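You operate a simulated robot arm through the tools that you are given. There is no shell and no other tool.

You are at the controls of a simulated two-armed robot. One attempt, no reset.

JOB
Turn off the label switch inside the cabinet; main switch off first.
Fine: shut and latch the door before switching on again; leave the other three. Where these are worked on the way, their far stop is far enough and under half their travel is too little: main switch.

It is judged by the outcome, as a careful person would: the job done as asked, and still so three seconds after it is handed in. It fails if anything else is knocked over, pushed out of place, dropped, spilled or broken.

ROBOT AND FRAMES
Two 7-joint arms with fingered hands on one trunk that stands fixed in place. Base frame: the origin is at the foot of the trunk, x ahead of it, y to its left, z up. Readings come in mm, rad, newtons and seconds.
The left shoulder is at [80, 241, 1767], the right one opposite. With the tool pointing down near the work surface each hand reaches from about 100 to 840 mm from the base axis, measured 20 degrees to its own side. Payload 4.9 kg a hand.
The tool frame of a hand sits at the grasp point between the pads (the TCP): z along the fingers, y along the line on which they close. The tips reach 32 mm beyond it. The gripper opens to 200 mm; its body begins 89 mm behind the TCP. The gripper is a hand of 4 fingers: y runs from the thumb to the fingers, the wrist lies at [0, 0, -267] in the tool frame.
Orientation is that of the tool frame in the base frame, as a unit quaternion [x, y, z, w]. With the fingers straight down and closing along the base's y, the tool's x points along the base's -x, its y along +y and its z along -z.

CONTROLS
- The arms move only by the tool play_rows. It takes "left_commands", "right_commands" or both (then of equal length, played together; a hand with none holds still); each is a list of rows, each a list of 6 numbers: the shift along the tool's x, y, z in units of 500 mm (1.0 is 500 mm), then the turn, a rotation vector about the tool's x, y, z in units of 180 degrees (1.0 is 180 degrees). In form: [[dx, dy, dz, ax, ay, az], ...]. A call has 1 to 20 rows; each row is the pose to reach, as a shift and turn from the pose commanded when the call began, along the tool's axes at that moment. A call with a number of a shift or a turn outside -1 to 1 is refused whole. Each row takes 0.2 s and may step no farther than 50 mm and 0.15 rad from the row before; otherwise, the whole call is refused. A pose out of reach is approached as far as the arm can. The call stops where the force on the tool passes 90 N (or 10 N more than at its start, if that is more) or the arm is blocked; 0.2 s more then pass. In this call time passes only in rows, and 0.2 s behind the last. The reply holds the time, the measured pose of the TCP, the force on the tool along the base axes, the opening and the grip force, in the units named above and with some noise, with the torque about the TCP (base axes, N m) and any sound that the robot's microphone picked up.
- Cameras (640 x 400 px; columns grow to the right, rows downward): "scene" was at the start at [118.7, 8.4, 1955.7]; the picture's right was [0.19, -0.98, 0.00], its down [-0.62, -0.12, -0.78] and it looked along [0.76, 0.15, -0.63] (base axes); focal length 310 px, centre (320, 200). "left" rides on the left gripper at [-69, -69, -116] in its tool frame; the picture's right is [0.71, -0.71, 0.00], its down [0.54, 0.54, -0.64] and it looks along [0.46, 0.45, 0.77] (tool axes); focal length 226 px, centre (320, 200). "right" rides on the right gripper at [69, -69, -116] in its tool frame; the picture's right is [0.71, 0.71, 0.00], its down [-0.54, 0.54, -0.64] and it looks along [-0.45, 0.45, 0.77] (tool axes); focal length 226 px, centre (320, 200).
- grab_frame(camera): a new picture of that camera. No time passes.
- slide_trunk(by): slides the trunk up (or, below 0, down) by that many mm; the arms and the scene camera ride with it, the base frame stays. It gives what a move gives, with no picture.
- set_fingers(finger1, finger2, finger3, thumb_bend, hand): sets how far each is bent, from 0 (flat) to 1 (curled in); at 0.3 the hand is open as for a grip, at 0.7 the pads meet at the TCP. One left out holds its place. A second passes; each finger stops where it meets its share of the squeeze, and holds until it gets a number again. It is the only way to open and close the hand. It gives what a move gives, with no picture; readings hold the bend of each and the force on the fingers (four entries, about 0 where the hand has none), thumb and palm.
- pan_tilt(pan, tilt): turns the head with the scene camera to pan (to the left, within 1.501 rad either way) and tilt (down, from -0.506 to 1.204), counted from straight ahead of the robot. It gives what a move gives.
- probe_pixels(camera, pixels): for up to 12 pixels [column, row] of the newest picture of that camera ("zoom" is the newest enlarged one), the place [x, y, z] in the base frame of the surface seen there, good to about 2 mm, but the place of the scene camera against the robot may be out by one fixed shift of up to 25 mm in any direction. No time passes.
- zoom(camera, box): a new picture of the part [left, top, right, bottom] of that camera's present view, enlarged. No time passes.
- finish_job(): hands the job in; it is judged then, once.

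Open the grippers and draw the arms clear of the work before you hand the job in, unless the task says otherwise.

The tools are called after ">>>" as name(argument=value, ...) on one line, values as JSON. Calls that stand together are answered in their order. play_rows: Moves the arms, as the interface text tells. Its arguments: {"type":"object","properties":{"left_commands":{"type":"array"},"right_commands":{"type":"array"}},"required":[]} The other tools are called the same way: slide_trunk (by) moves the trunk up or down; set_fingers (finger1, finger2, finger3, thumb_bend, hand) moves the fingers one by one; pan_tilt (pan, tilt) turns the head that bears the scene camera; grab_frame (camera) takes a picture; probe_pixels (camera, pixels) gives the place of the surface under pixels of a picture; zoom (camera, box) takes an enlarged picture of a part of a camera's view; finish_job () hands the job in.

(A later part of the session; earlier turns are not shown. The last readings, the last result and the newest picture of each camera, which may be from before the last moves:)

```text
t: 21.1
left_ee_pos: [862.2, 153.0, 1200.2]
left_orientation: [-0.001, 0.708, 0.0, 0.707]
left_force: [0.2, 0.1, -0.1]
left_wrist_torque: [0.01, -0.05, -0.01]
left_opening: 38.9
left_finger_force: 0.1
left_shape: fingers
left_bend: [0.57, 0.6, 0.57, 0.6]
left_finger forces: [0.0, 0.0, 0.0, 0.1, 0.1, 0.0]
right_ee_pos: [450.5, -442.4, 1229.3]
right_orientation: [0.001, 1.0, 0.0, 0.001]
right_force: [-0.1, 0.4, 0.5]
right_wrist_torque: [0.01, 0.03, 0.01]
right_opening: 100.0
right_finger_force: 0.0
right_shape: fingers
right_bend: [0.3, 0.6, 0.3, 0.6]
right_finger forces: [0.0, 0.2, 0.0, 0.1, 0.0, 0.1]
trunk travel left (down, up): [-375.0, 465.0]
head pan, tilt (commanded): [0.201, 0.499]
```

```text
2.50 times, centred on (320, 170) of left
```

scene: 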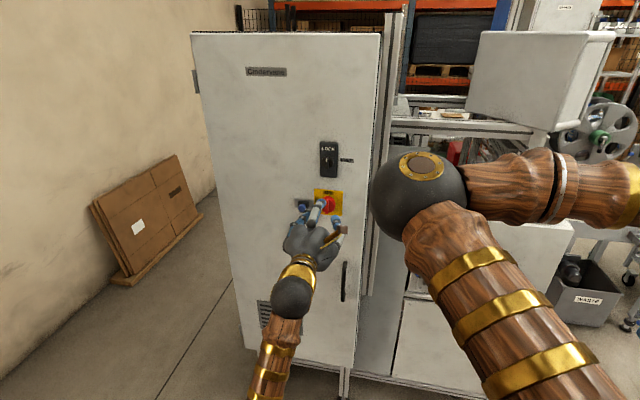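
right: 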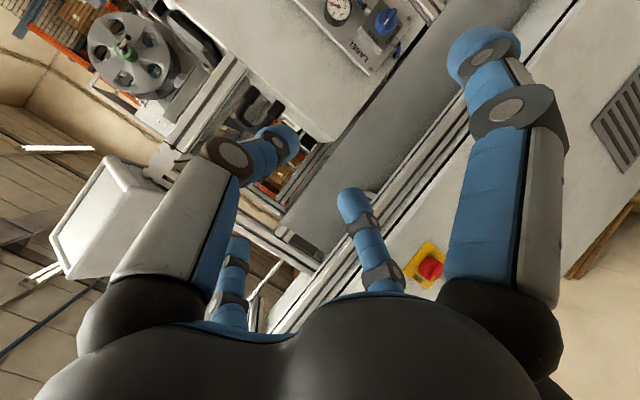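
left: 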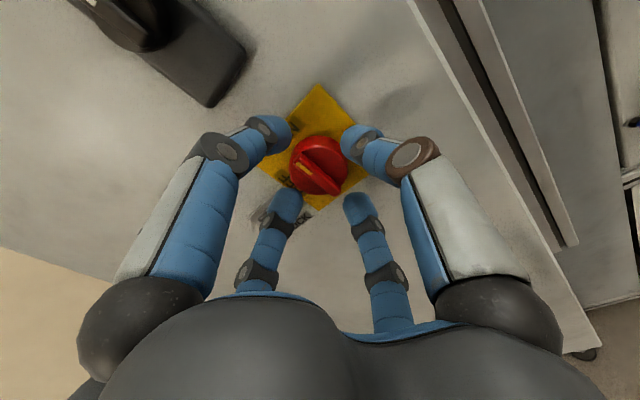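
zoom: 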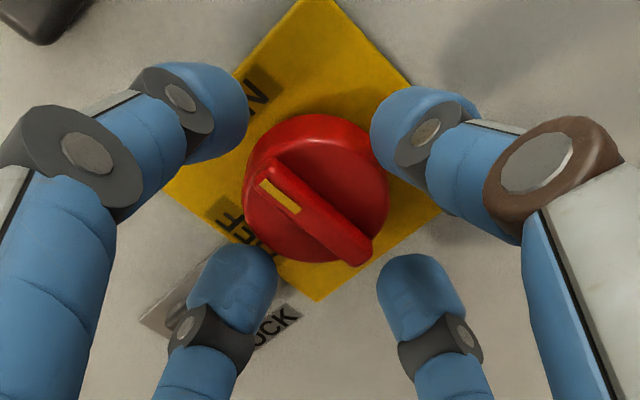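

The knob sits between the four digits, clear of the plunger. I'll pinch the ridge with thumb and finger 2.

>>> set_fingers(hand="left", finger2=0.75, thumb_bend=0.75)

>>> grab_frame(camera="left")

>>> zoom(camera="left", box=[240, 90, 400, 250])

```text
t: 22.1
left_ee_pos: [861.4, 150.5, 1201.5]
left_orientation: [-0.001, 0.707, 0.001, 0.707]
left_force: [-2.7, -6.4, -0.6]
left_wrist_torque: [0.02, 0.03, -0.09]
left_opening: 31.0
left_finger_force: 11.1
left_shape: fingers
left_bend: [0.57, 0.61, 0.57, 0.67]
left_finger forces: [0.0, 7.5, 0.0, 0.0, 14.3, 0.0]
right_ee_pos: [450.1, -443.5, 1231.5]
right_orientation: [0.001, 1.0, 0.001, 0.002]
right_force: [0.1, 0.7, 0.6]
right_wrist_torque: [0.0, 0.0, -0.01]
right_opening: 100.0
right_finger_force: 0.0
right_shape: fingers
right_bend: [0.3, 0.6, 0.3, 0.6]
right_finger forces: [0.0, 0.0, 0.0, 0.0, 0.0, 0.1]
trunk travel left (down, up): [-375.0, 465.0]
head pan, tilt (commanded): [0.201, 0.499]
```

```text
taken
```

left: 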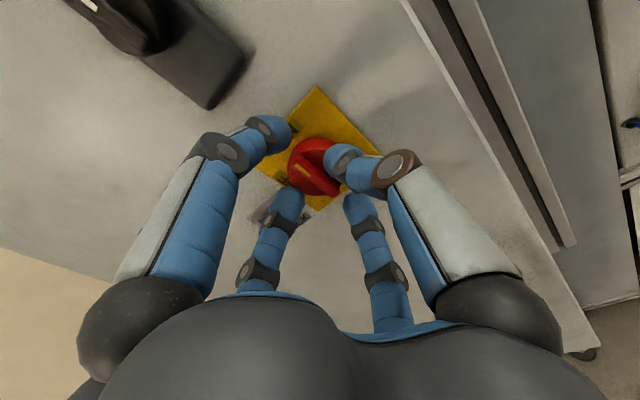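

```text
2.50 times, centred on (320, 170) of left
```

zoom: 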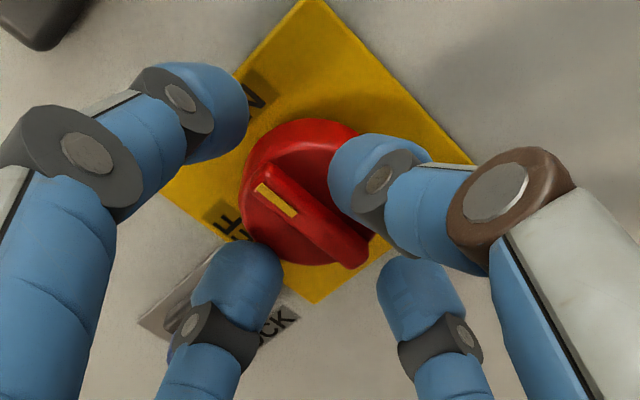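

Finger 2 stopped on the knob's rim (bend 0.61) while the thumb met the ridge, and a centre pinch gives little turning grip. Better: open, back off 4 mm, roll the hand +45° and close all four digits so they straddle the ridge from the four diagonals like a socket.

>>> set_fingers(hand="left", finger1=0.57, finger2=0.57, finger3=0.57, thumb_bend=0.57)

>>> play_rows(left_commands=[[0, 0, -0.012, 0, 0, 0.0], [0, 0, -0.012, 0, 0, 0.045], [0, 0, -0.012, 0, 0, 0.09], [0, 0, -0.012, 0, 0, 0.135], [0, 0, -0.012, 0, 0, 0.18], [0, 0, -0.012, 0, 0, 0.225], [0, 0, -0.012, 0, 0, 0.25]])

>>> grab_frame(camera="left")

>>> zoom(camera="left", box=[240, 90, 400, 250])

```text
t: 23.1
left_ee_pos: [861.3, 153.0, 1199.8]
left_orientation: [-0.001, 0.708, 0.0, 0.706]
left_force: [-0.2, -0.4, -0.9]
left_wrist_torque: [0.01, -0.01, 0.01]
left_opening: 47.2
left_finger_force: 0.0
left_shape: fingers
left_bend: [0.56, 0.56, 0.56, 0.56]
left_finger forces: [0.0, 0.1, 0.0, 0.0, 0.0, 0.0]
right_ee_pos: [450.1, -442.5, 1230.1]
right_orientation: [0.001, 1.0, 0.0, 0.002]
right_force: [0.1, -0.2, 0.1]
right_wrist_torque: [0.0, 0.01, 0.02]
right_opening: 99.7
right_finger_force: 0.1
right_shape: fingers
right_bend: [0.3, 0.6, 0.3, 0.6]
right_finger forces: [0.0, 0.1, 0.1, 0.1, 0.0, 0.0]
trunk travel left (down, up): [-375.0, 465.0]
head pan, tilt (commanded): [0.201, 0.499]
```

```text
t: 24.7
left_ee_pos: [856.3, 153.2, 1199.8]
left_orientation: [0.271, 0.654, 0.271, 0.652]
left_force: [-0.5, -0.5, 0.4]
left_wrist_torque: [0.02, -0.01, 0.02]
left_opening: 47.2
left_finger_force: 0.0
left_shape: fingers
left_bend: [0.56, 0.56, 0.56, 0.56]
left_finger forces: [0.0, 0.1, 0.0, 0.0, 0.0, 0.1]
right_ee_pos: [449.5, -442.6, 1230.4]
right_orientation: [0.0, 1.0, 0.0, 0.001]
right_force: [0.1, 0.1, 0.4]
right_wrist_torque: [0.0, -0.01, 0.0]
right_opening: 100.3
right_finger_force: 0.1
right_shape: fingers
right_bend: [0.3, 0.6, 0.3, 0.6]
right_finger forces: [0.1, 0.0, 0.0, 0.0, 0.0, 0.1]
trunk travel left (down, up): [-375.0, 465.0]
head pan, tilt (commanded): [0.201, 0.499]
```

```text
taken
```

left: 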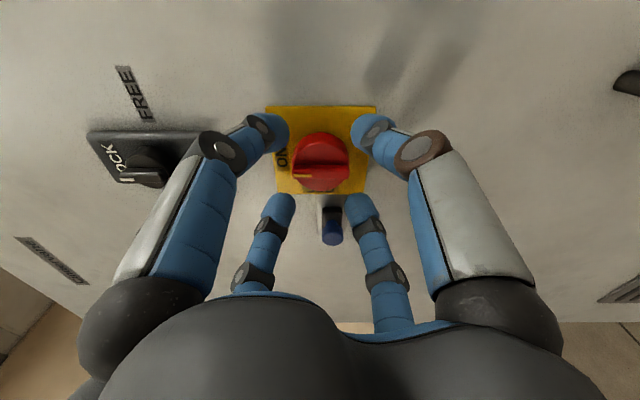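

```text
2.50 times, centred on (320, 170) of left
```

zoom: 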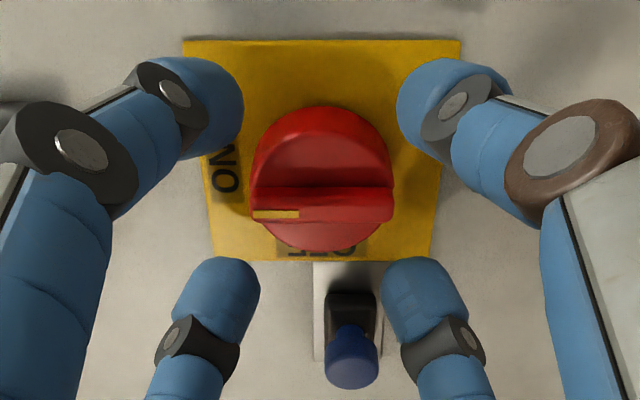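

The four digits now stand at the corners of the plate with the knob's ridge between the pairs and the plunger clear between the lower two. I'll close all four.

>>> set_fingers(hand="left", finger1=0.72, finger2=0.72, finger3=0.72, thumb_bend=0.72)

>>> grab_frame(camera="left")

>>> zoom(camera="left", box=[256, 110, 384, 210])

```text
t: 25.7
left_ee_pos: [856.1, 153.3, 1200.5]
left_orientation: [0.27, 0.654, 0.27, 0.653]
left_force: [1.0, 2.3, 1.6]
left_wrist_torque: [0.03, 0.01, 0.07]
left_opening: 1.0
left_finger_force: 9.0
left_shape: fingers
left_bend: [0.69, 0.68, 0.68, 0.69]
left_finger forces: [6.1, 5.9, 5.7, 0.0, 0.1, 0.1]
right_ee_pos: [450.8, -441.8, 1231.4]
right_orientation: [0.0, 1.0, 0.0, 0.001]
right_force: [0.5, 1.5, -0.2]
right_wrist_torque: [-0.01, 0.0, -0.01]
right_opening: 99.9
right_finger_force: 0.1
right_shape: fingers
right_bend: [0.3, 0.6, 0.3, 0.6]
right_finger forces: [0.0, 0.0, 0.0, 0.1, 0.0, 0.0]
trunk travel left (down, up): [-375.0, 465.0]
head pan, tilt (commanded): [0.201, 0.499]
```

```text
taken
```

left: 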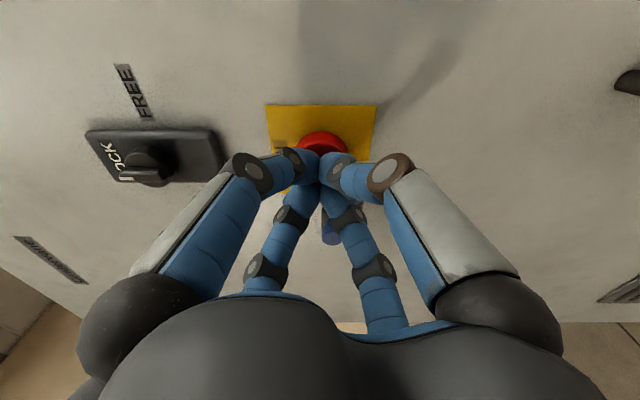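

```text
4.00 times, centred on (320, 160) of left
```

zoom: 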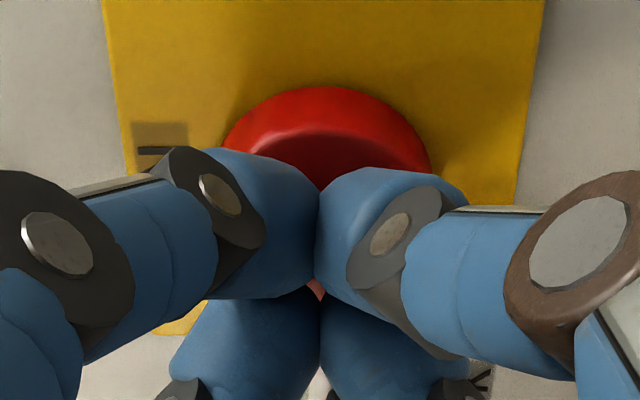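

The digits closed until they touched each other (opening 1.0), so at x=856 the tips likely sit just in front of the ridge. I'll reopen slightly, advance 7 mm, and close again.

>>> set_fingers(hand="left", finger1=0.6, finger2=0.6, finger3=0.6, thumb_bend=0.6)

>>> play_rows(left_commands=[[0, 0, 0.007, 0, 0, 0], [0, 0, 0.014, 0, 0, 0]])

>>> grab_frame(camera="left")

>>> zoom(camera="left", box=[256, 110, 384, 210])

```text
t: 26.7
left_ee_pos: [856.5, 153.8, 1200.9]
left_orientation: [0.27, 0.654, 0.27, 0.653]
left_force: [0.3, 0.0, -0.4]
left_wrist_torque: [0.01, 0.0, 0.0]
left_opening: 32.9
left_finger_force: 0.1
left_shape: fingers
left_bend: [0.6, 0.6, 0.6, 0.6]
left_finger forces: [0.0, 0.1, 0.0, 0.1, 0.1, 0.1]
right_ee_pos: [449.6, -443.0, 1231.4]
right_orientation: [0.001, 1.0, 0.0, 0.0]
right_force: [-0.3, -0.1, -0.1]
right_wrist_torque: [-0.01, -0.02, 0.02]
right_opening: 100.0
right_finger_force: 0.0
right_shape: fingers
right_bend: [0.3, 0.6, 0.3, 0.6]
right_finger forces: [0.0, 0.1, 0.0, 0.0, 0.0, 0.0]
trunk travel left (down, up): [-375.0, 465.0]
head pan, tilt (commanded): [0.201, 0.499]
```

```text
t: 27.3
left_ee_pos: [862.9, 154.0, 1200.8]
left_orientation: [0.271, 0.654, 0.27, 0.653]
left_force: [-0.5, 0.4, 0.7]
left_wrist_torque: [-0.02, 0.0, -0.02]
left_opening: 33.0
left_finger_force: 0.0
left_shape: fingers
left_bend: [0.6, 0.6, 0.6, 0.6]
left_finger forces: [0.0, 0.0, 0.0, 0.1, 0.1, 0.0]
right_ee_pos: [450.4, -441.7, 1230.9]
right_orientation: [0.001, 1.0, 0.0, 0.0]
right_force: [-0.1, -0.1, 0.6]
right_wrist_torque: [-0.02, 0.0, 0.04]
right_opening: 100.0
right_finger_force: 0.1
right_shape: fingers
right_bend: [0.3, 0.6, 0.3, 0.6]
right_finger forces: [0.0, 0.1, 0.1, 0.0, 0.1, 0.1]
trunk travel left (down, up): [-375.0, 465.0]
head pan, tilt (commanded): [0.201, 0.499]
```

```text
taken
```

left: 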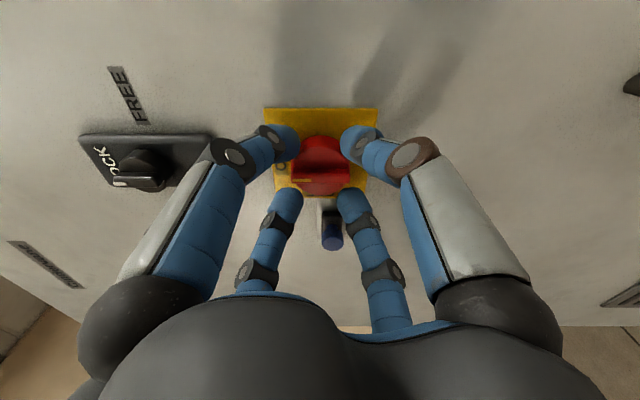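

```text
4.00 times, centred on (320, 160) of left
```

zoom: 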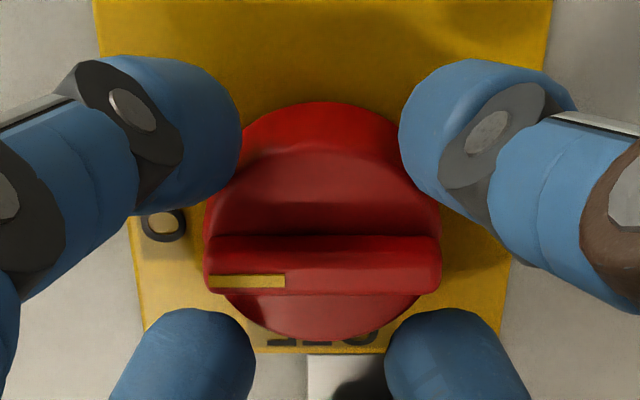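

Now the tips surround the knob at ridge depth. I'll close all four again.

>>> set_fingers(hand="left", finger1=0.72, finger2=0.72, finger3=0.72, thumb_bend=0.72)

>>> grab_frame(camera="left")

>>> zoom(camera="left", box=[256, 110, 384, 210])

```text
t: 28.3
left_ee_pos: [860.6, 153.0, 1199.8]
left_orientation: [0.27, 0.654, 0.271, 0.653]
left_force: [-14.5, -2.7, -8.1]
left_wrist_torque: [-0.03, 0.48, 0.03]
left_opening: 14.9
left_finger_force: 22.6
left_shape: fingers
left_bend: [0.65, 0.63, 0.63, 0.67]
left_finger forces: [7.0, 8.0, 17.6, 0.1, 13.5, 0.0]
right_ee_pos: [448.4, -444.0, 1231.8]
right_orientation: [0.001, 1.0, -0.001, 0.001]
right_force: [-0.4, 0.2, -0.2]
right_wrist_torque: [-0.01, -0.01, -0.02]
right_opening: 99.8
right_finger_force: 0.0
right_shape: fingers
right_bend: [0.3, 0.6, 0.3, 0.6]
right_finger forces: [0.0, 0.1, 0.0, 0.0, 0.0, 0.0]
trunk travel left (down, up): [-375.0, 465.0]
head pan, tilt (commanded): [0.201, 0.499]
```

```text
taken
```

left: 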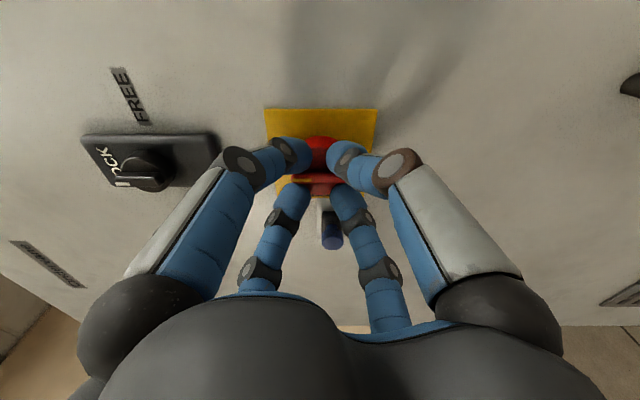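

```text
4.00 times, centred on (320, 160) of left
```

zoom: 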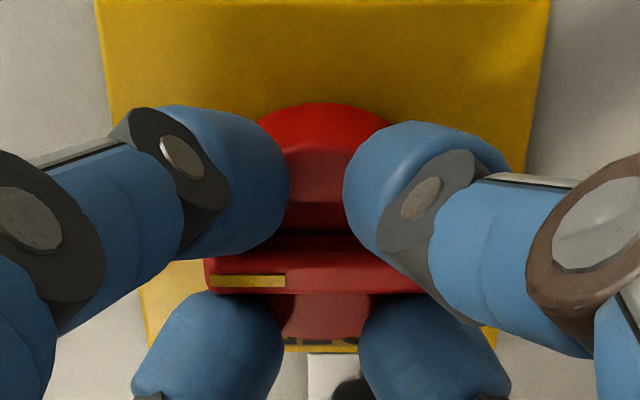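

The ridge is now held between the two pairs of digits. I'll try a small counter-clockwise turn (about 12°) and watch the torque to see whether the plunger blocks it.

>>> play_rows(left_commands=[[0, 0, 0, 0, 0, -0.025], [0, 0, 0, 0, 0, -0.045], [0, 0, 0, 0, 0, -0.065]])

>>> grab_frame(camera="left")

>>> zoom(camera="left", box=[256, 110, 384, 210])

```text
t: 29.1
left_ee_pos: [861.3, 153.2, 1200.6]
left_orientation: [0.202, 0.678, 0.202, 0.677]
left_force: [-17.8, -3.7, -10.3]
left_wrist_torque: [0.0, 0.72, -0.07]
left_opening: 14.7
left_finger_force: 24.8
left_shape: fingers
left_bend: [0.65, 0.63, 0.63, 0.67]
left_finger forces: [6.6, 7.1, 20.8, 0.0, 14.5, 0.1]
right_ee_pos: [448.5, -442.5, 1230.7]
right_orientation: [0.0, 1.0, 0.0, 0.001]
right_force: [1.1, -0.9, 0.1]
right_wrist_torque: [0.0, -0.03, -0.01]
right_opening: 100.0
right_finger_force: 0.0
right_shape: fingers
right_bend: [0.3, 0.6, 0.3, 0.6]
right_finger forces: [0.1, 0.0, 0.0, 0.0, 0.0, 0.1]
trunk travel left (down, up): [-375.0, 465.0]
head pan, tilt (commanded): [0.201, 0.499]
```

```text
taken
```

left: 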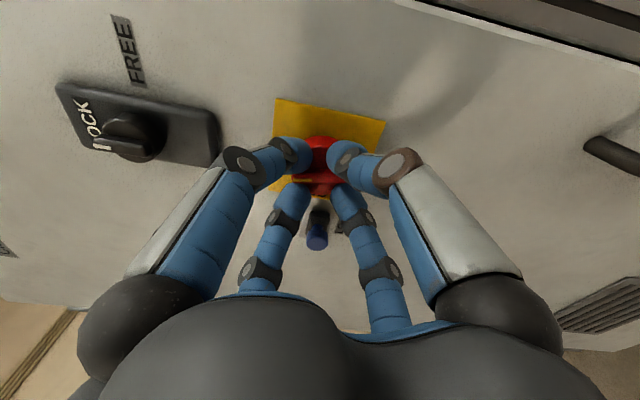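

```text
4.00 times, centred on (320, 160) of left
```

zoom: 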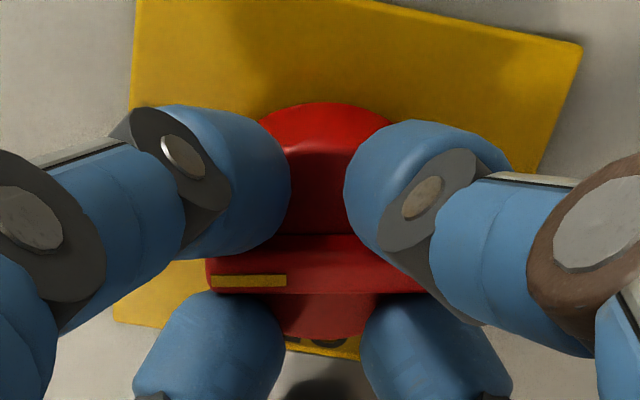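

The ridge turns with the hand and the torque stays near zero, so the plunger does not block it. I'll continue counter-clockwise to about 80° in total.

>>> play_rows(left_commands=[[0, 0, 0, 0, 0, -0.04], [0, 0, 0, 0, 0, -0.08], [0, 0, 0, 0, 0, -0.12], [0, 0, 0, 0, 0, -0.16], [0, 0, 0, 0, 0, -0.2], [0, 0, 0, 0, 0, -0.24], [0, 0, 0, 0, 0, -0.28], [0, 0, 0, 0, 0, -0.32], [0, 0, 0, 0, 0, -0.36], [0, 0, 0, 0, 0, -0.385]])

>>> grab_frame(camera="left")

>>> zoom(camera="left", box=[240, 90, 400, 210])

```text
t: 31.3
left_ee_pos: [861.7, 154.9, 1202.2]
left_orientation: [-0.219, 0.671, -0.221, 0.673]
left_force: [-8.8, 0.8, 0.6]
left_wrist_torque: [0.0, 0.27, 0.16]
left_opening: 14.8
left_finger_force: 22.5
left_shape: fingers
left_bend: [0.65, 0.63, 0.63, 0.67]
left_finger forces: [6.9, 14.2, 14.4, 0.0, 9.4, 0.0]
right_ee_pos: [449.1, -442.7, 1231.8]
right_orientation: [0.0, 1.0, 0.0, 0.002]
right_force: [-0.4, 0.1, 0.9]
right_wrist_torque: [0.01, 0.01, 0.03]
right_opening: 100.0
right_finger_force: 0.0
right_shape: fingers
right_bend: [0.3, 0.6, 0.3, 0.6]
right_finger forces: [0.0, 0.0, 0.1, 0.0, 0.0, 0.0]
trunk travel left (down, up): [-375.0, 465.0]
head pan, tilt (commanded): [0.201, 0.499]
```

```text
taken
```

left: 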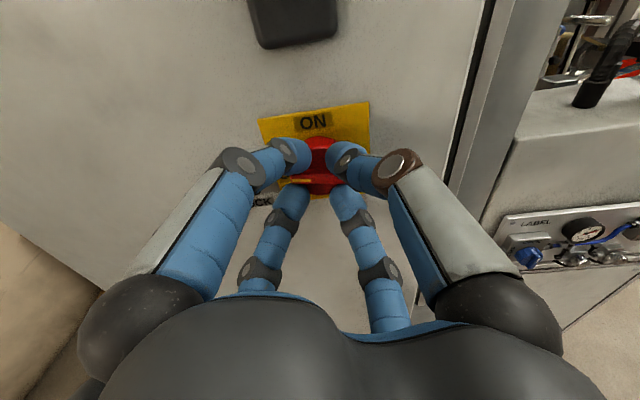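

```text
3.33 times, centred on (320, 150) of left
```

zoom: 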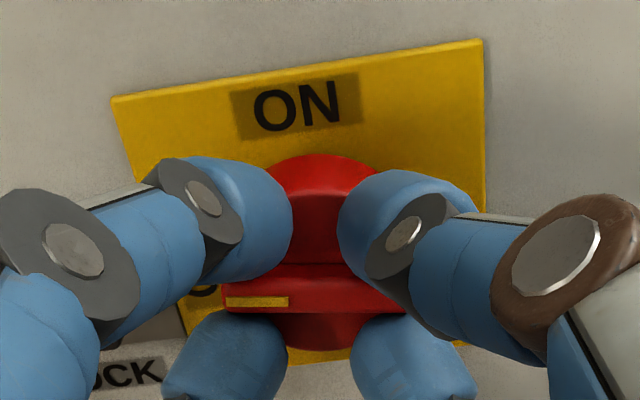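

The knob has turned about 81° with the marker pointing left towards OFF, still with little torque. I'll go on to 90° and a bit beyond to seat it at the stop.

>>> play_rows(left_commands=[[0, 0, 0, 0, 0, -0.025], [0, 0, 0, 0, 0, -0.05], [0, 0, 0, 0, 0, -0.065]])

>>> grab_frame(camera="left")

>>> zoom(camera="left", box=[240, 90, 400, 210])

```text
t: 32.1
left_ee_pos: [861.4, 154.1, 1203.4]
left_orientation: [-0.287, 0.646, -0.285, 0.647]
left_force: [-11.7, 3.0, 0.0]
left_wrist_torque: [0.08, 0.17, 0.36]
left_opening: 14.7
left_finger_force: 21.9
left_shape: fingers
left_bend: [0.65, 0.63, 0.63, 0.67]
left_finger forces: [10.2, 17.1, 7.1, 0.1, 9.0, 0.0]
right_ee_pos: [448.1, -442.9, 1231.3]
right_orientation: [0.0, 1.0, 0.0, 0.002]
right_force: [0.0, -0.4, 0.5]
right_wrist_torque: [0.02, 0.0, -0.01]
right_opening: 99.9
right_finger_force: 0.1
right_shape: fingers
right_bend: [0.3, 0.6, 0.3, 0.6]
right_finger forces: [0.0, 0.0, 0.0, 0.0, 0.0, 0.0]
trunk travel left (down, up): [-375.0, 465.0]
head pan, tilt (commanded): [0.201, 0.499]
```

```text
taken
```

left: 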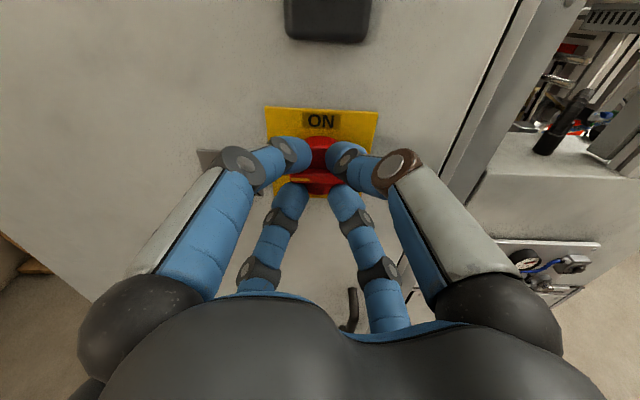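

```text
3.33 times, centred on (320, 150) of left
```

zoom: 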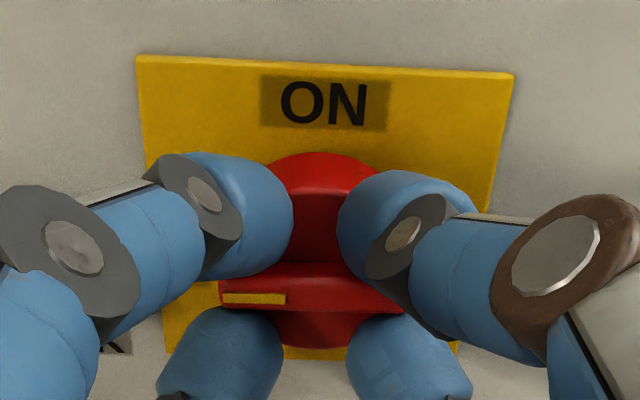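

The ridge has met its stop (it lags the hand slightly, torque appearing), marker pointing at OFF. I'll open the digits and retreat 60 mm to check.

>>> set_fingers(hand="left", finger1=0.55, finger2=0.55, finger3=0.55, thumb_bend=0.55)

>>> play_rows(left_commands=[[0, 0, -0.06, 0, 0, 0.01], [0, 0, -0.12, 0, 0, 0.015], [0, 0, -0.18, 0, 0, 0.015]])

>>> grab_frame(camera="left")

>>> zoom(camera="left", box=[240, 40, 400, 200])

```text
t: 33.1
left_ee_pos: [862.5, 152.8, 1200.5]
left_orientation: [-0.287, 0.647, -0.285, 0.646]
left_force: [-0.1, 0.3, -0.9]
left_wrist_torque: [0.02, 0.04, 0.01]
left_opening: 50.8
left_finger_force: 0.0
left_shape: fingers
left_bend: [0.55, 0.55, 0.55, 0.55]
left_finger forces: [0.1, 0.0, 0.1, 0.0, 0.0, 0.0]
right_ee_pos: [450.8, -442.5, 1230.9]
right_orientation: [0.001, 1.0, 0.0, 0.001]
right_force: [0.7, 0.5, 0.3]
right_wrist_torque: [0.01, 0.02, -0.01]
right_opening: 100.2
right_finger_force: 0.0
right_shape: fingers
right_bend: [0.3, 0.6, 0.3, 0.6]
right_finger forces: [0.0, 0.0, 0.1, 0.1, 0.1, 0.0]
trunk travel left (down, up): [-375.0, 465.0]
head pan, tilt (commanded): [0.201, 0.499]
```

```text
t: 33.9
left_ee_pos: [771.6, 153.3, 1202.6]
left_orientation: [-0.27, 0.653, -0.271, 0.653]
left_force: [-0.2, -0.4, 0.2]
left_wrist_torque: [0.02, 0.02, 0.02]
left_opening: 50.8
left_finger_force: 0.0
left_shape: fingers
left_bend: [0.55, 0.55, 0.55, 0.55]
left_finger forces: [0.0, 0.1, 0.0, 0.0, 0.1, 0.0]
right_ee_pos: [448.4, -441.3, 1231.3]
right_orientation: [0.001, 1.0, 0.0, 0.001]
right_force: [-0.7, 0.7, -0.2]
right_wrist_torque: [-0.01, -0.04, 0.0]
right_opening: 100.2
right_finger_force: 0.0
right_shape: fingers
right_bend: [0.3, 0.6, 0.3, 0.6]
right_finger forces: [0.0, 0.0, 0.1, 0.0, 0.1, 0.0]
trunk travel left (down, up): [-375.0, 465.0]
head pan, tilt (commanded): [0.201, 0.499]
```

```text
taken
```

left: 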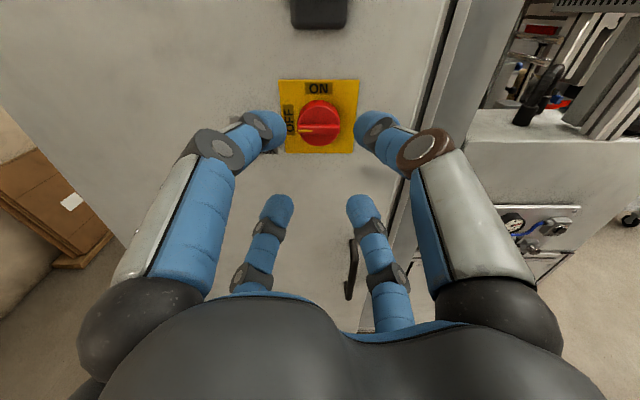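

```text
2.50 times, centred on (320, 120) of left
```

zoom: 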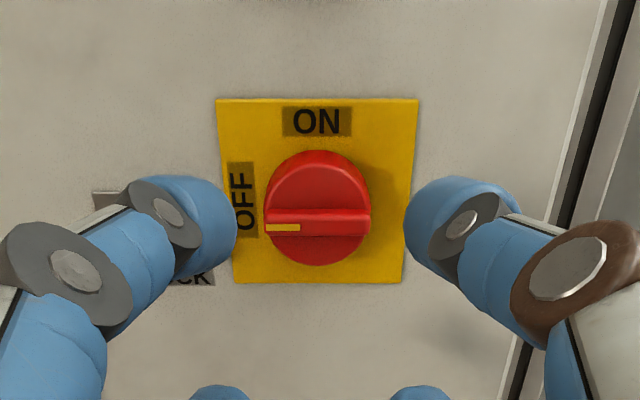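

The main switch clearly points to OFF. Next the door latch: I'll move straight up 138 mm to face it at the same −45° roll and re-measure.

>>> play_rows(left_commands=[[-0.047, -0.05, 0, 0, 0, 0], [-0.095, -0.1, 0, 0, 0, 0], [-0.142, -0.15, 0, 0, 0, 0], [-0.1895, -0.2008, 0, 0, 0, 0]])

>>> grab_frame(camera="left")

>>> zoom(camera="left", box=[240, 40, 400, 200])

```text
t: 34.9
left_ee_pos: [772.1, 147.8, 1338.1]
left_orientation: [-0.27, 0.654, -0.27, 0.653]
left_force: [-0.4, 0.1, -0.5]
left_wrist_torque: [-0.02, -0.02, 0.01]
left_opening: 50.8
left_finger_force: 0.0
left_shape: fingers
left_bend: [0.55, 0.55, 0.55, 0.55]
left_finger forces: [0.1, 0.0, 0.1, 0.0, 0.0, 0.1]
right_ee_pos: [450.5, -443.2, 1230.9]
right_orientation: [0.001, 1.0, 0.001, 0.002]
right_force: [0.4, 0.1, 0.5]
right_wrist_torque: [0.04, 0.02, 0.0]
right_opening: 99.9
right_finger_force: 0.0
right_shape: fingers
right_bend: [0.3, 0.6, 0.3, 0.6]
right_finger forces: [0.0, 0.1, 0.0, 0.0, 0.0, 0.0]
trunk travel left (down, up): [-375.0, 465.0]
head pan, tilt (commanded): [0.201, 0.499]
```

```text
taken
```

left: 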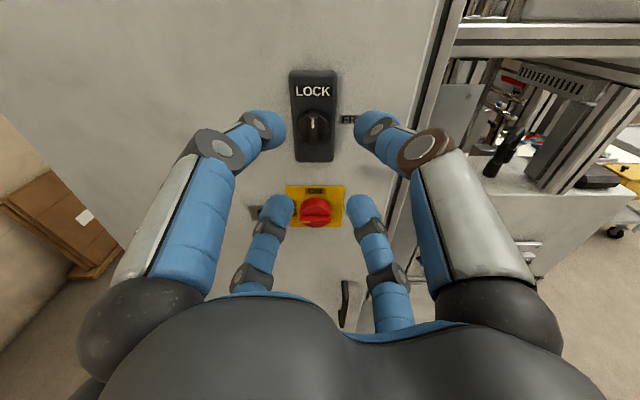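

```text
2.50 times, centred on (320, 120) of left
```

zoom: 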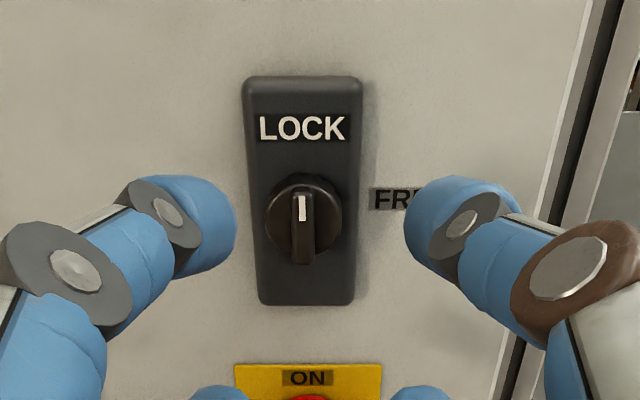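

The latch ridge is vertical with its mark at LOCK. I'll zoom tighter and probe the knob.

>>> zoom(camera="left", box=[290, 100, 338, 152])

>>> probe_pixels(camera="zoom", pixels=[[300, 140], [303, 200], [305, 250], [270, 150], [340, 150], [225, 170], [390, 170], [310, 75], [300, 270], [200, 60], [420, 60], [305, 285]])

```text
7.69 times, centred on (314, 126) of left
```

zoom: 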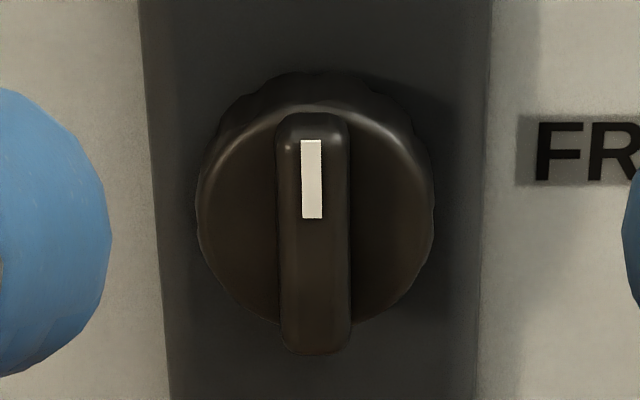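

```text
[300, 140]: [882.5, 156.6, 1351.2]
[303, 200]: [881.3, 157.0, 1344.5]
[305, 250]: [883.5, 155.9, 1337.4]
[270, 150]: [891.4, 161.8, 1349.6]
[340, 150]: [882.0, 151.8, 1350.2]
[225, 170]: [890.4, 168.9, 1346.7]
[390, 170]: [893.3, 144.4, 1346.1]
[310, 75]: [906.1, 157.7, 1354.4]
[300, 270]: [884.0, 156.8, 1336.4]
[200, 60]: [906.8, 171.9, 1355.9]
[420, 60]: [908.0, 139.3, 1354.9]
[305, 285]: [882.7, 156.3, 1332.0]
```

Latch knob centre is about (155.5, 1339), ridge top x≈882, face x≈891. I'll line up and advance to TCP x≈857, then close all four digits.

>>> play_rows(left_commands=[[-0.0122, 0.0096, 0.04, 0, 0, 0], [-0.0122, 0.0096, 0.09, 0, 0, 0], [-0.0122, 0.0096, 0.14, 0, 0, 0], [-0.0122, 0.0096, 0.1708, 0, 0, 0]])

>>> set_fingers(hand="left", finger1=0.72, finger2=0.72, finger3=0.72, thumb_bend=0.72)

>>> grab_frame(camera="left")

>>> zoom(camera="left", box=[256, 110, 384, 210])

```text
t: 35.9
left_ee_pos: [858.9, 156.0, 1338.0]
left_orientation: [-0.27, 0.654, -0.27, 0.653]
left_force: [0.9, 0.4, -0.1]
left_wrist_torque: [-0.01, 0.0, -0.02]
left_opening: 50.9
left_finger_force: 0.1
left_shape: fingers
left_bend: [0.55, 0.55, 0.55, 0.55]
left_finger forces: [0.0, 0.1, 0.0, 0.0, 0.0, 0.0]
right_ee_pos: [450.0, -442.4, 1230.0]
right_orientation: [0.001, 1.0, 0.0, 0.0]
right_force: [0.7, 0.4, -0.1]
right_wrist_torque: [-0.01, 0.01, -0.02]
right_opening: 100.0
right_finger_force: 0.0
right_shape: fingers
right_bend: [0.3, 0.6, 0.3, 0.6]
right_finger forces: [0.0, 0.0, 0.0, 0.0, 0.0, 0.1]
trunk travel left (down, up): [-375.0, 465.0]
head pan, tilt (commanded): [0.201, 0.499]
```

```text
t: 36.9
left_ee_pos: [858.7, 155.2, 1339.4]
left_orientation: [-0.271, 0.654, -0.271, 0.653]
left_force: [-7.0, -3.4, -4.8]
left_wrist_torque: [0.07, 0.36, -0.05]
left_opening: 9.0
left_finger_force: 20.3
left_shape: fingers
left_bend: [0.67, 0.67, 0.67, 0.68]
left_finger forces: [7.1, 11.8, 12.6, 0.1, 9.2, 0.1]
right_ee_pos: [448.6, -443.8, 1232.0]
right_orientation: [0.0, 1.0, 0.0, 0.001]
right_force: [0.2, -0.4, -0.3]
right_wrist_torque: [0.02, 0.01, 0.02]
right_opening: 100.0
right_finger_force: 0.1
right_shape: fingers
right_bend: [0.3, 0.6, 0.3, 0.6]
right_finger forces: [0.1, 0.1, 0.1, 0.0, 0.1, 0.0]
trunk travel left (down, up): [-375.0, 465.0]
head pan, tilt (commanded): [0.201, 0.499]
```

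```text
taken
```

left: 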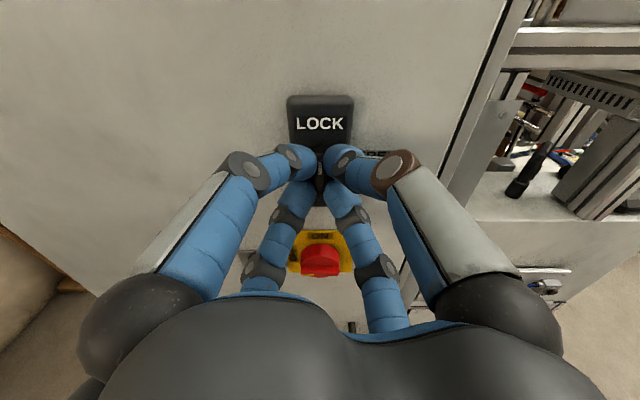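

```text
4.00 times, centred on (320, 160) of left
```

zoom: 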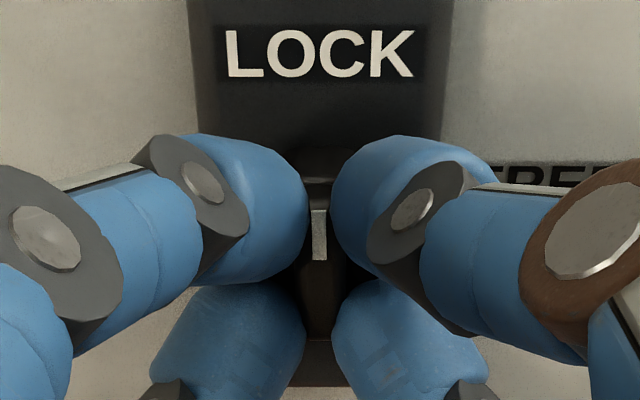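

The ridge is held between left and right pairs. I'll turn clockwise in steps: first about 15°, checking the torque.

>>> play_rows(left_commands=[[0, 0, 0, 0, 0, 0.03], [0, 0, 0, 0, 0, 0.06], [0, 0, 0, 0, 0, 0.085]])

>>> grab_frame(camera="left")

>>> zoom(camera="left", box=[256, 110, 384, 210])

```text
t: 37.7
left_ee_pos: [857.4, 153.1, 1338.3]
left_orientation: [-0.181, 0.684, -0.181, 0.683]
left_force: [-9.7, -6.2, -7.8]
left_wrist_torque: [0.0, 0.54, -0.28]
left_opening: 8.7
left_finger_force: 19.0
left_shape: fingers
left_bend: [0.67, 0.67, 0.66, 0.68]
left_finger forces: [4.6, 7.9, 19.0, 0.1, 7.3, 0.1]
right_ee_pos: [449.5, -444.0, 1231.2]
right_orientation: [0.001, 1.0, 0.0, 0.002]
right_force: [0.4, -0.9, 0.1]
right_wrist_torque: [-0.03, -0.02, -0.01]
right_opening: 99.9
right_finger_force: 0.1
right_shape: fingers
right_bend: [0.3, 0.6, 0.3, 0.6]
right_finger forces: [0.0, 0.0, 0.0, 0.0, 0.0, 0.0]
trunk travel left (down, up): [-375.0, 465.0]
head pan, tilt (commanded): [0.201, 0.499]
```

```text
taken
```

left: 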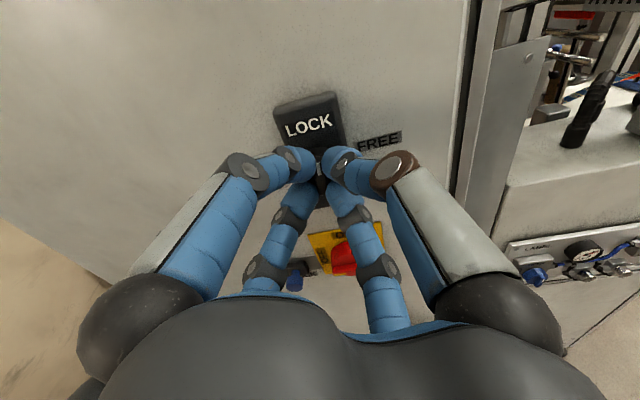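

```text
4.00 times, centred on (320, 160) of left
```

zoom: 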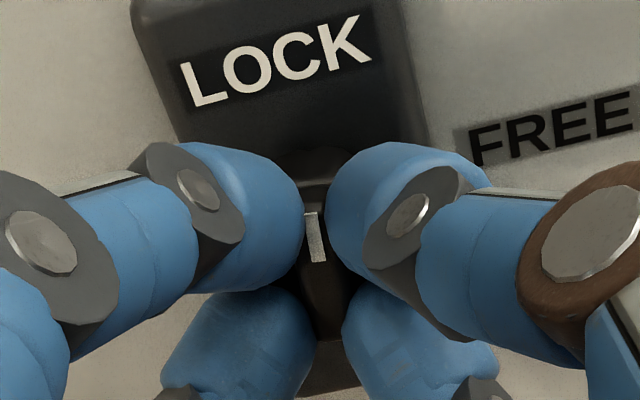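

The latch knob turns along with the hand. I'll continue clockwise to about 92° in total.

>>> play_rows(left_commands=[[0, 0, 0, 0, 0, 0.04], [0, 0, 0, 0, 0, 0.08], [0, 0, 0, 0, 0, 0.12], [0, 0, 0, 0, 0, 0.16], [0, 0, 0, 0, 0, 0.2], [0, 0, 0, 0, 0, 0.24], [0, 0, 0, 0, 0, 0.28], [0, 0, 0, 0, 0, 0.32], [0, 0, 0, 0, 0, 0.36], [0, 0, 0, 0, 0, 0.395], [0, 0, 0, 0, 0, 0.425]])

>>> grab_frame(camera="left")

>>> zoom(camera="left", box=[256, 110, 384, 210])

```text
t: 40.1
left_ee_pos: [857.3, 155.7, 1339.6]
left_orientation: [0.282, 0.649, 0.282, 0.648]
left_force: [-5.1, -9.6, -3.9]
left_wrist_torque: [0.02, 0.18, -0.31]
left_opening: 8.9
left_finger_force: 16.3
left_shape: fingers
left_bend: [0.67, 0.67, 0.67, 0.68]
left_finger forces: [7.4, 4.2, 7.1, 0.0, 14.6, 0.1]
right_ee_pos: [449.3, -444.3, 1230.8]
right_orientation: [0.0, 1.0, 0.001, 0.001]
right_force: [0.1, 0.9, 0.0]
right_wrist_torque: [-0.03, -0.02, -0.02]
right_opening: 100.1
right_finger_force: 0.0
right_shape: fingers
right_bend: [0.3, 0.6, 0.3, 0.6]
right_finger forces: [0.1, 0.0, 0.0, 0.1, 0.0, 0.0]
trunk travel left (down, up): [-375.0, 465.0]
head pan, tilt (commanded): [0.201, 0.499]
```

```text
taken
```

left: 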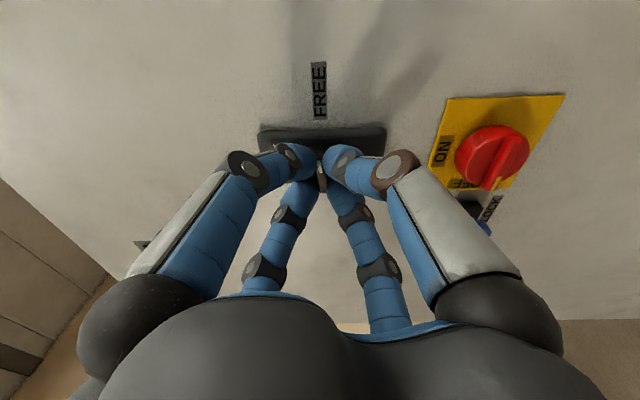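

```text
4.00 times, centred on (320, 160) of left
```

zoom: 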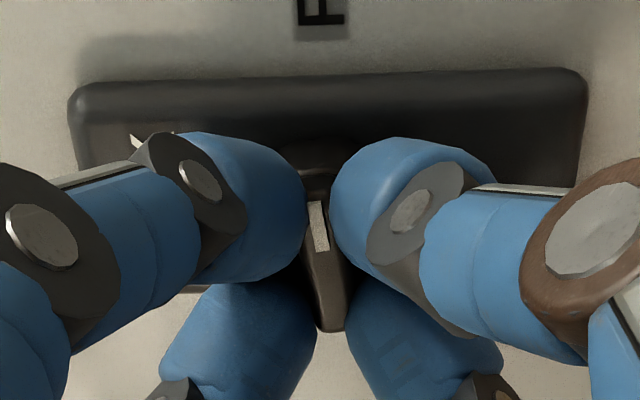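

The mark now points towards FREE, lagging the hand by a few degrees. I'll turn a further 8° to make sure it is at the stop.

>>> play_rows(left_commands=[[0, 0, 0, 0, 0, 0.025], [0, 0, 0, 0, 0, 0.045]])

>>> grab_frame(camera="left")

>>> zoom(camera="left", box=[256, 110, 384, 210])

```text
t: 40.7
left_ee_pos: [858.0, 155.4, 1338.9]
left_orientation: [0.326, 0.627, 0.327, 0.627]
left_force: [-5.1, -9.3, -4.5]
left_wrist_torque: [-0.07, 0.09, -0.36]
left_opening: 9.2
left_finger_force: 15.7
left_shape: fingers
left_bend: [0.67, 0.67, 0.67, 0.68]
left_finger forces: [9.1, 4.3, 6.4, 0.0, 12.7, 0.1]
right_ee_pos: [449.1, -444.1, 1230.1]
right_orientation: [0.0, 1.0, 0.001, 0.001]
right_force: [-0.2, 0.0, 0.7]
right_wrist_torque: [-0.02, 0.01, -0.03]
right_opening: 100.1
right_finger_force: 0.1
right_shape: fingers
right_bend: [0.3, 0.6, 0.3, 0.6]
right_finger forces: [0.0, 0.0, 0.1, 0.0, 0.1, 0.0]
trunk travel left (down, up): [-375.0, 465.0]
head pan, tilt (commanded): [0.201, 0.499]
```

```text
taken
```

left: 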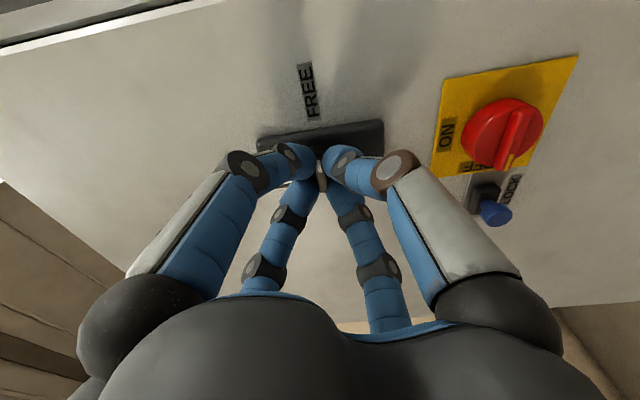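

```text
4.00 times, centred on (320, 160) of left
```

zoom: 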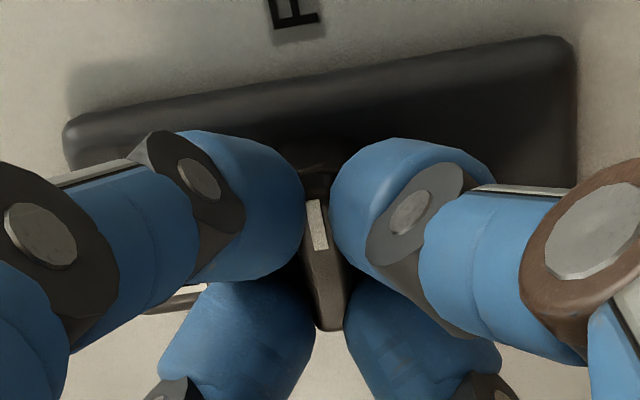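

I'll release the knob and back off 85 mm to check the mark.

>>> set_fingers(hand="left", finger1=0.55, finger2=0.55, finger3=0.55, thumb_bend=0.55)

>>> play_rows(left_commands=[[0, 0, -0.06, 0, 0, 0], [0, 0, -0.12, 0, 0, 0], [0, 0, -0.18, 0, 0, 0]])

>>> grab_frame(camera="left")

>>> zoom(camera="left", box=[240, 40, 400, 200])

```text
t: 41.7
left_ee_pos: [857.4, 157.7, 1338.5]
left_orientation: [0.326, 0.628, 0.326, 0.627]
left_force: [-0.4, -0.7, 0.1]
left_wrist_torque: [0.0, -0.07, -0.01]
left_opening: 50.7
left_finger_force: 0.1
left_shape: fingers
left_bend: [0.55, 0.55, 0.55, 0.55]
left_finger forces: [0.0, 0.0, 0.1, 0.0, 0.0, 0.1]
right_ee_pos: [449.5, -442.0, 1230.0]
right_orientation: [0.0, 1.0, 0.0, 0.001]
right_force: [0.2, -0.3, 0.1]
right_wrist_torque: [0.0, 0.02, -0.01]
right_opening: 99.8
right_finger_force: 0.0
right_shape: fingers
right_bend: [0.3, 0.6, 0.3, 0.6]
right_finger forces: [0.1, 0.0, 0.0, 0.0, 0.1, 0.0]
trunk travel left (down, up): [-375.0, 465.0]
head pan, tilt (commanded): [0.201, 0.499]
```

```text
t: 42.5
left_ee_pos: [766.8, 158.4, 1339.6]
left_orientation: [0.326, 0.628, 0.326, 0.627]
left_force: [0.1, -0.1, -0.1]
left_wrist_torque: [0.01, 0.0, -0.02]
left_opening: 50.8
left_finger_force: 0.1
left_shape: fingers
left_bend: [0.55, 0.55, 0.55, 0.55]
left_finger forces: [0.0, 0.0, 0.1, 0.0, 0.0, 0.0]
right_ee_pos: [449.8, -442.4, 1231.2]
right_orientation: [0.001, 1.0, 0.0, 0.002]
right_force: [-0.1, 0.6, -0.2]
right_wrist_torque: [-0.01, -0.04, 0.03]
right_opening: 99.9
right_finger_force: 0.1
right_shape: fingers
right_bend: [0.3, 0.6, 0.3, 0.6]
right_finger forces: [0.0, 0.0, 0.0, 0.1, 0.0, 0.0]
trunk travel left (down, up): [-375.0, 465.0]
head pan, tilt (commanded): [0.201, 0.499]
```

```text
taken
```

left: 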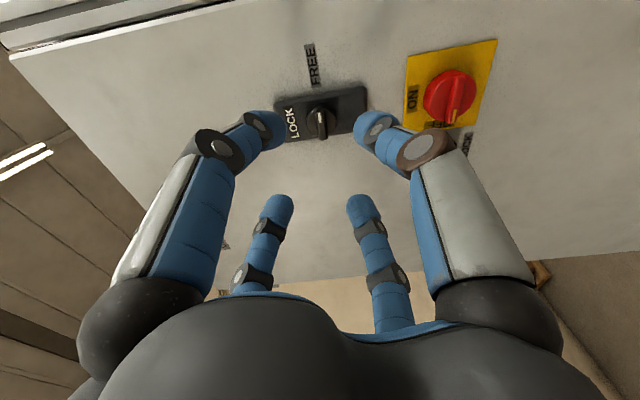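

```text
2.50 times, centred on (320, 120) of left
```

zoom: 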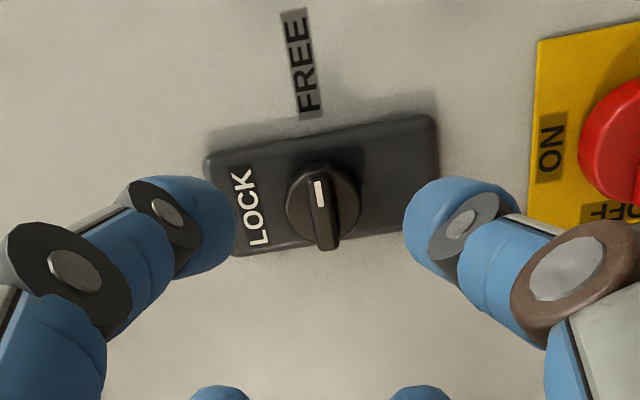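

The mark now stands square to the plate, pointing at FREE. Before lowering the trunk to reach the handle I'll look to the right and down to check the room below the right arm.

>>> pan_tilt(pan=-0.9, tilt=0.9)

>>> grab_frame(camera="scene")

>>> grab_frame(camera="right")

```text
t: 43.9
left_ee_pos: [768.0, 156.8, 1340.3]
left_orientation: [0.326, 0.628, 0.325, 0.627]
left_force: [0.3, 0.1, -0.3]
left_wrist_torque: [-0.01, 0.0, -0.02]
left_opening: 50.5
left_finger_force: 0.0
left_shape: fingers
left_bend: [0.55, 0.55, 0.55, 0.55]
left_finger forces: [0.0, 0.1, 0.0, 0.1, 0.0, 0.1]
right_ee_pos: [450.3, -442.3, 1230.2]
right_orientation: [0.001, 1.0, 0.0, 0.0]
right_force: [0.0, -0.2, -0.7]
right_wrist_torque: [0.03, 0.02, 0.0]
right_opening: 99.9
right_finger_force: 0.0
right_shape: fingers
right_bend: [0.3, 0.6, 0.3, 0.6]
right_finger forces: [0.0, 0.0, 0.1, 0.0, 0.1, 0.0]
trunk travel left (down, up): [-375.0, 465.0]
head pan, tilt (commanded): [-0.901, 0.901]
```

```text
taken
```

scene: 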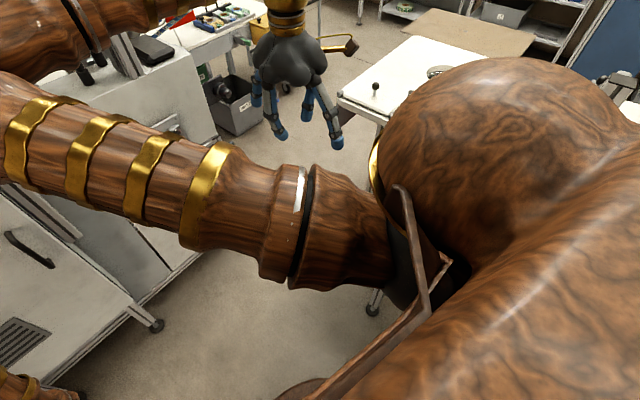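

```text
taken
```

right: 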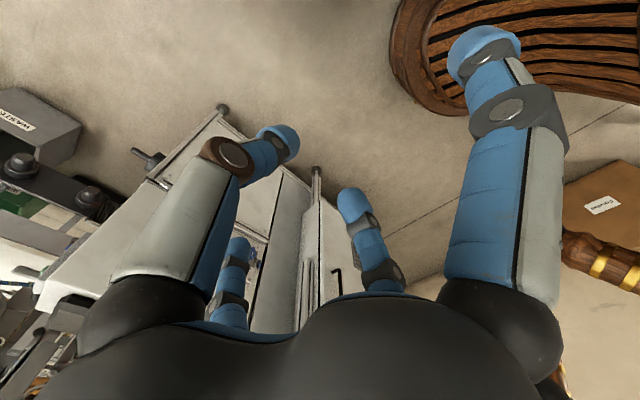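

A white table stands at the right around (400,90) and the machine near (150,90). I'll probe their positions and the room below the right hand.

>>> probe_pixels(camera="scene", pixels=[[345, 97], [375, 92], [370, 120], [440, 50], [200, 60], [120, 110], [235, 95], [155, 325], [280, 135], [335, 145]])

>>> probe_pixels(camera="right", pixels=[[300, 60], [250, 230], [120, 250], [40, 130], [20, 165], [320, 190], [90, 200], [225, 110]])

```text
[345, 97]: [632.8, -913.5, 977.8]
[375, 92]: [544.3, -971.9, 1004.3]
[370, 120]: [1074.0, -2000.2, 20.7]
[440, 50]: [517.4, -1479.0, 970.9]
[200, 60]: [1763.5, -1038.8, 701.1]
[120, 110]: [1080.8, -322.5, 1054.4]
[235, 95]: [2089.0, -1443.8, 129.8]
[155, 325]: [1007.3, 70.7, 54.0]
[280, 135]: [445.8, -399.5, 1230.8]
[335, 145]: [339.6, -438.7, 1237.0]
```

```text
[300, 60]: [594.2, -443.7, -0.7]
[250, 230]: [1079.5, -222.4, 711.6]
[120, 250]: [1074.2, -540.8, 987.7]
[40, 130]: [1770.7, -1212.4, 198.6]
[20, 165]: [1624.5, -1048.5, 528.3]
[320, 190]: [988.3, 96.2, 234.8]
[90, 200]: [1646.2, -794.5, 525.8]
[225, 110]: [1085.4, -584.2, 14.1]
```

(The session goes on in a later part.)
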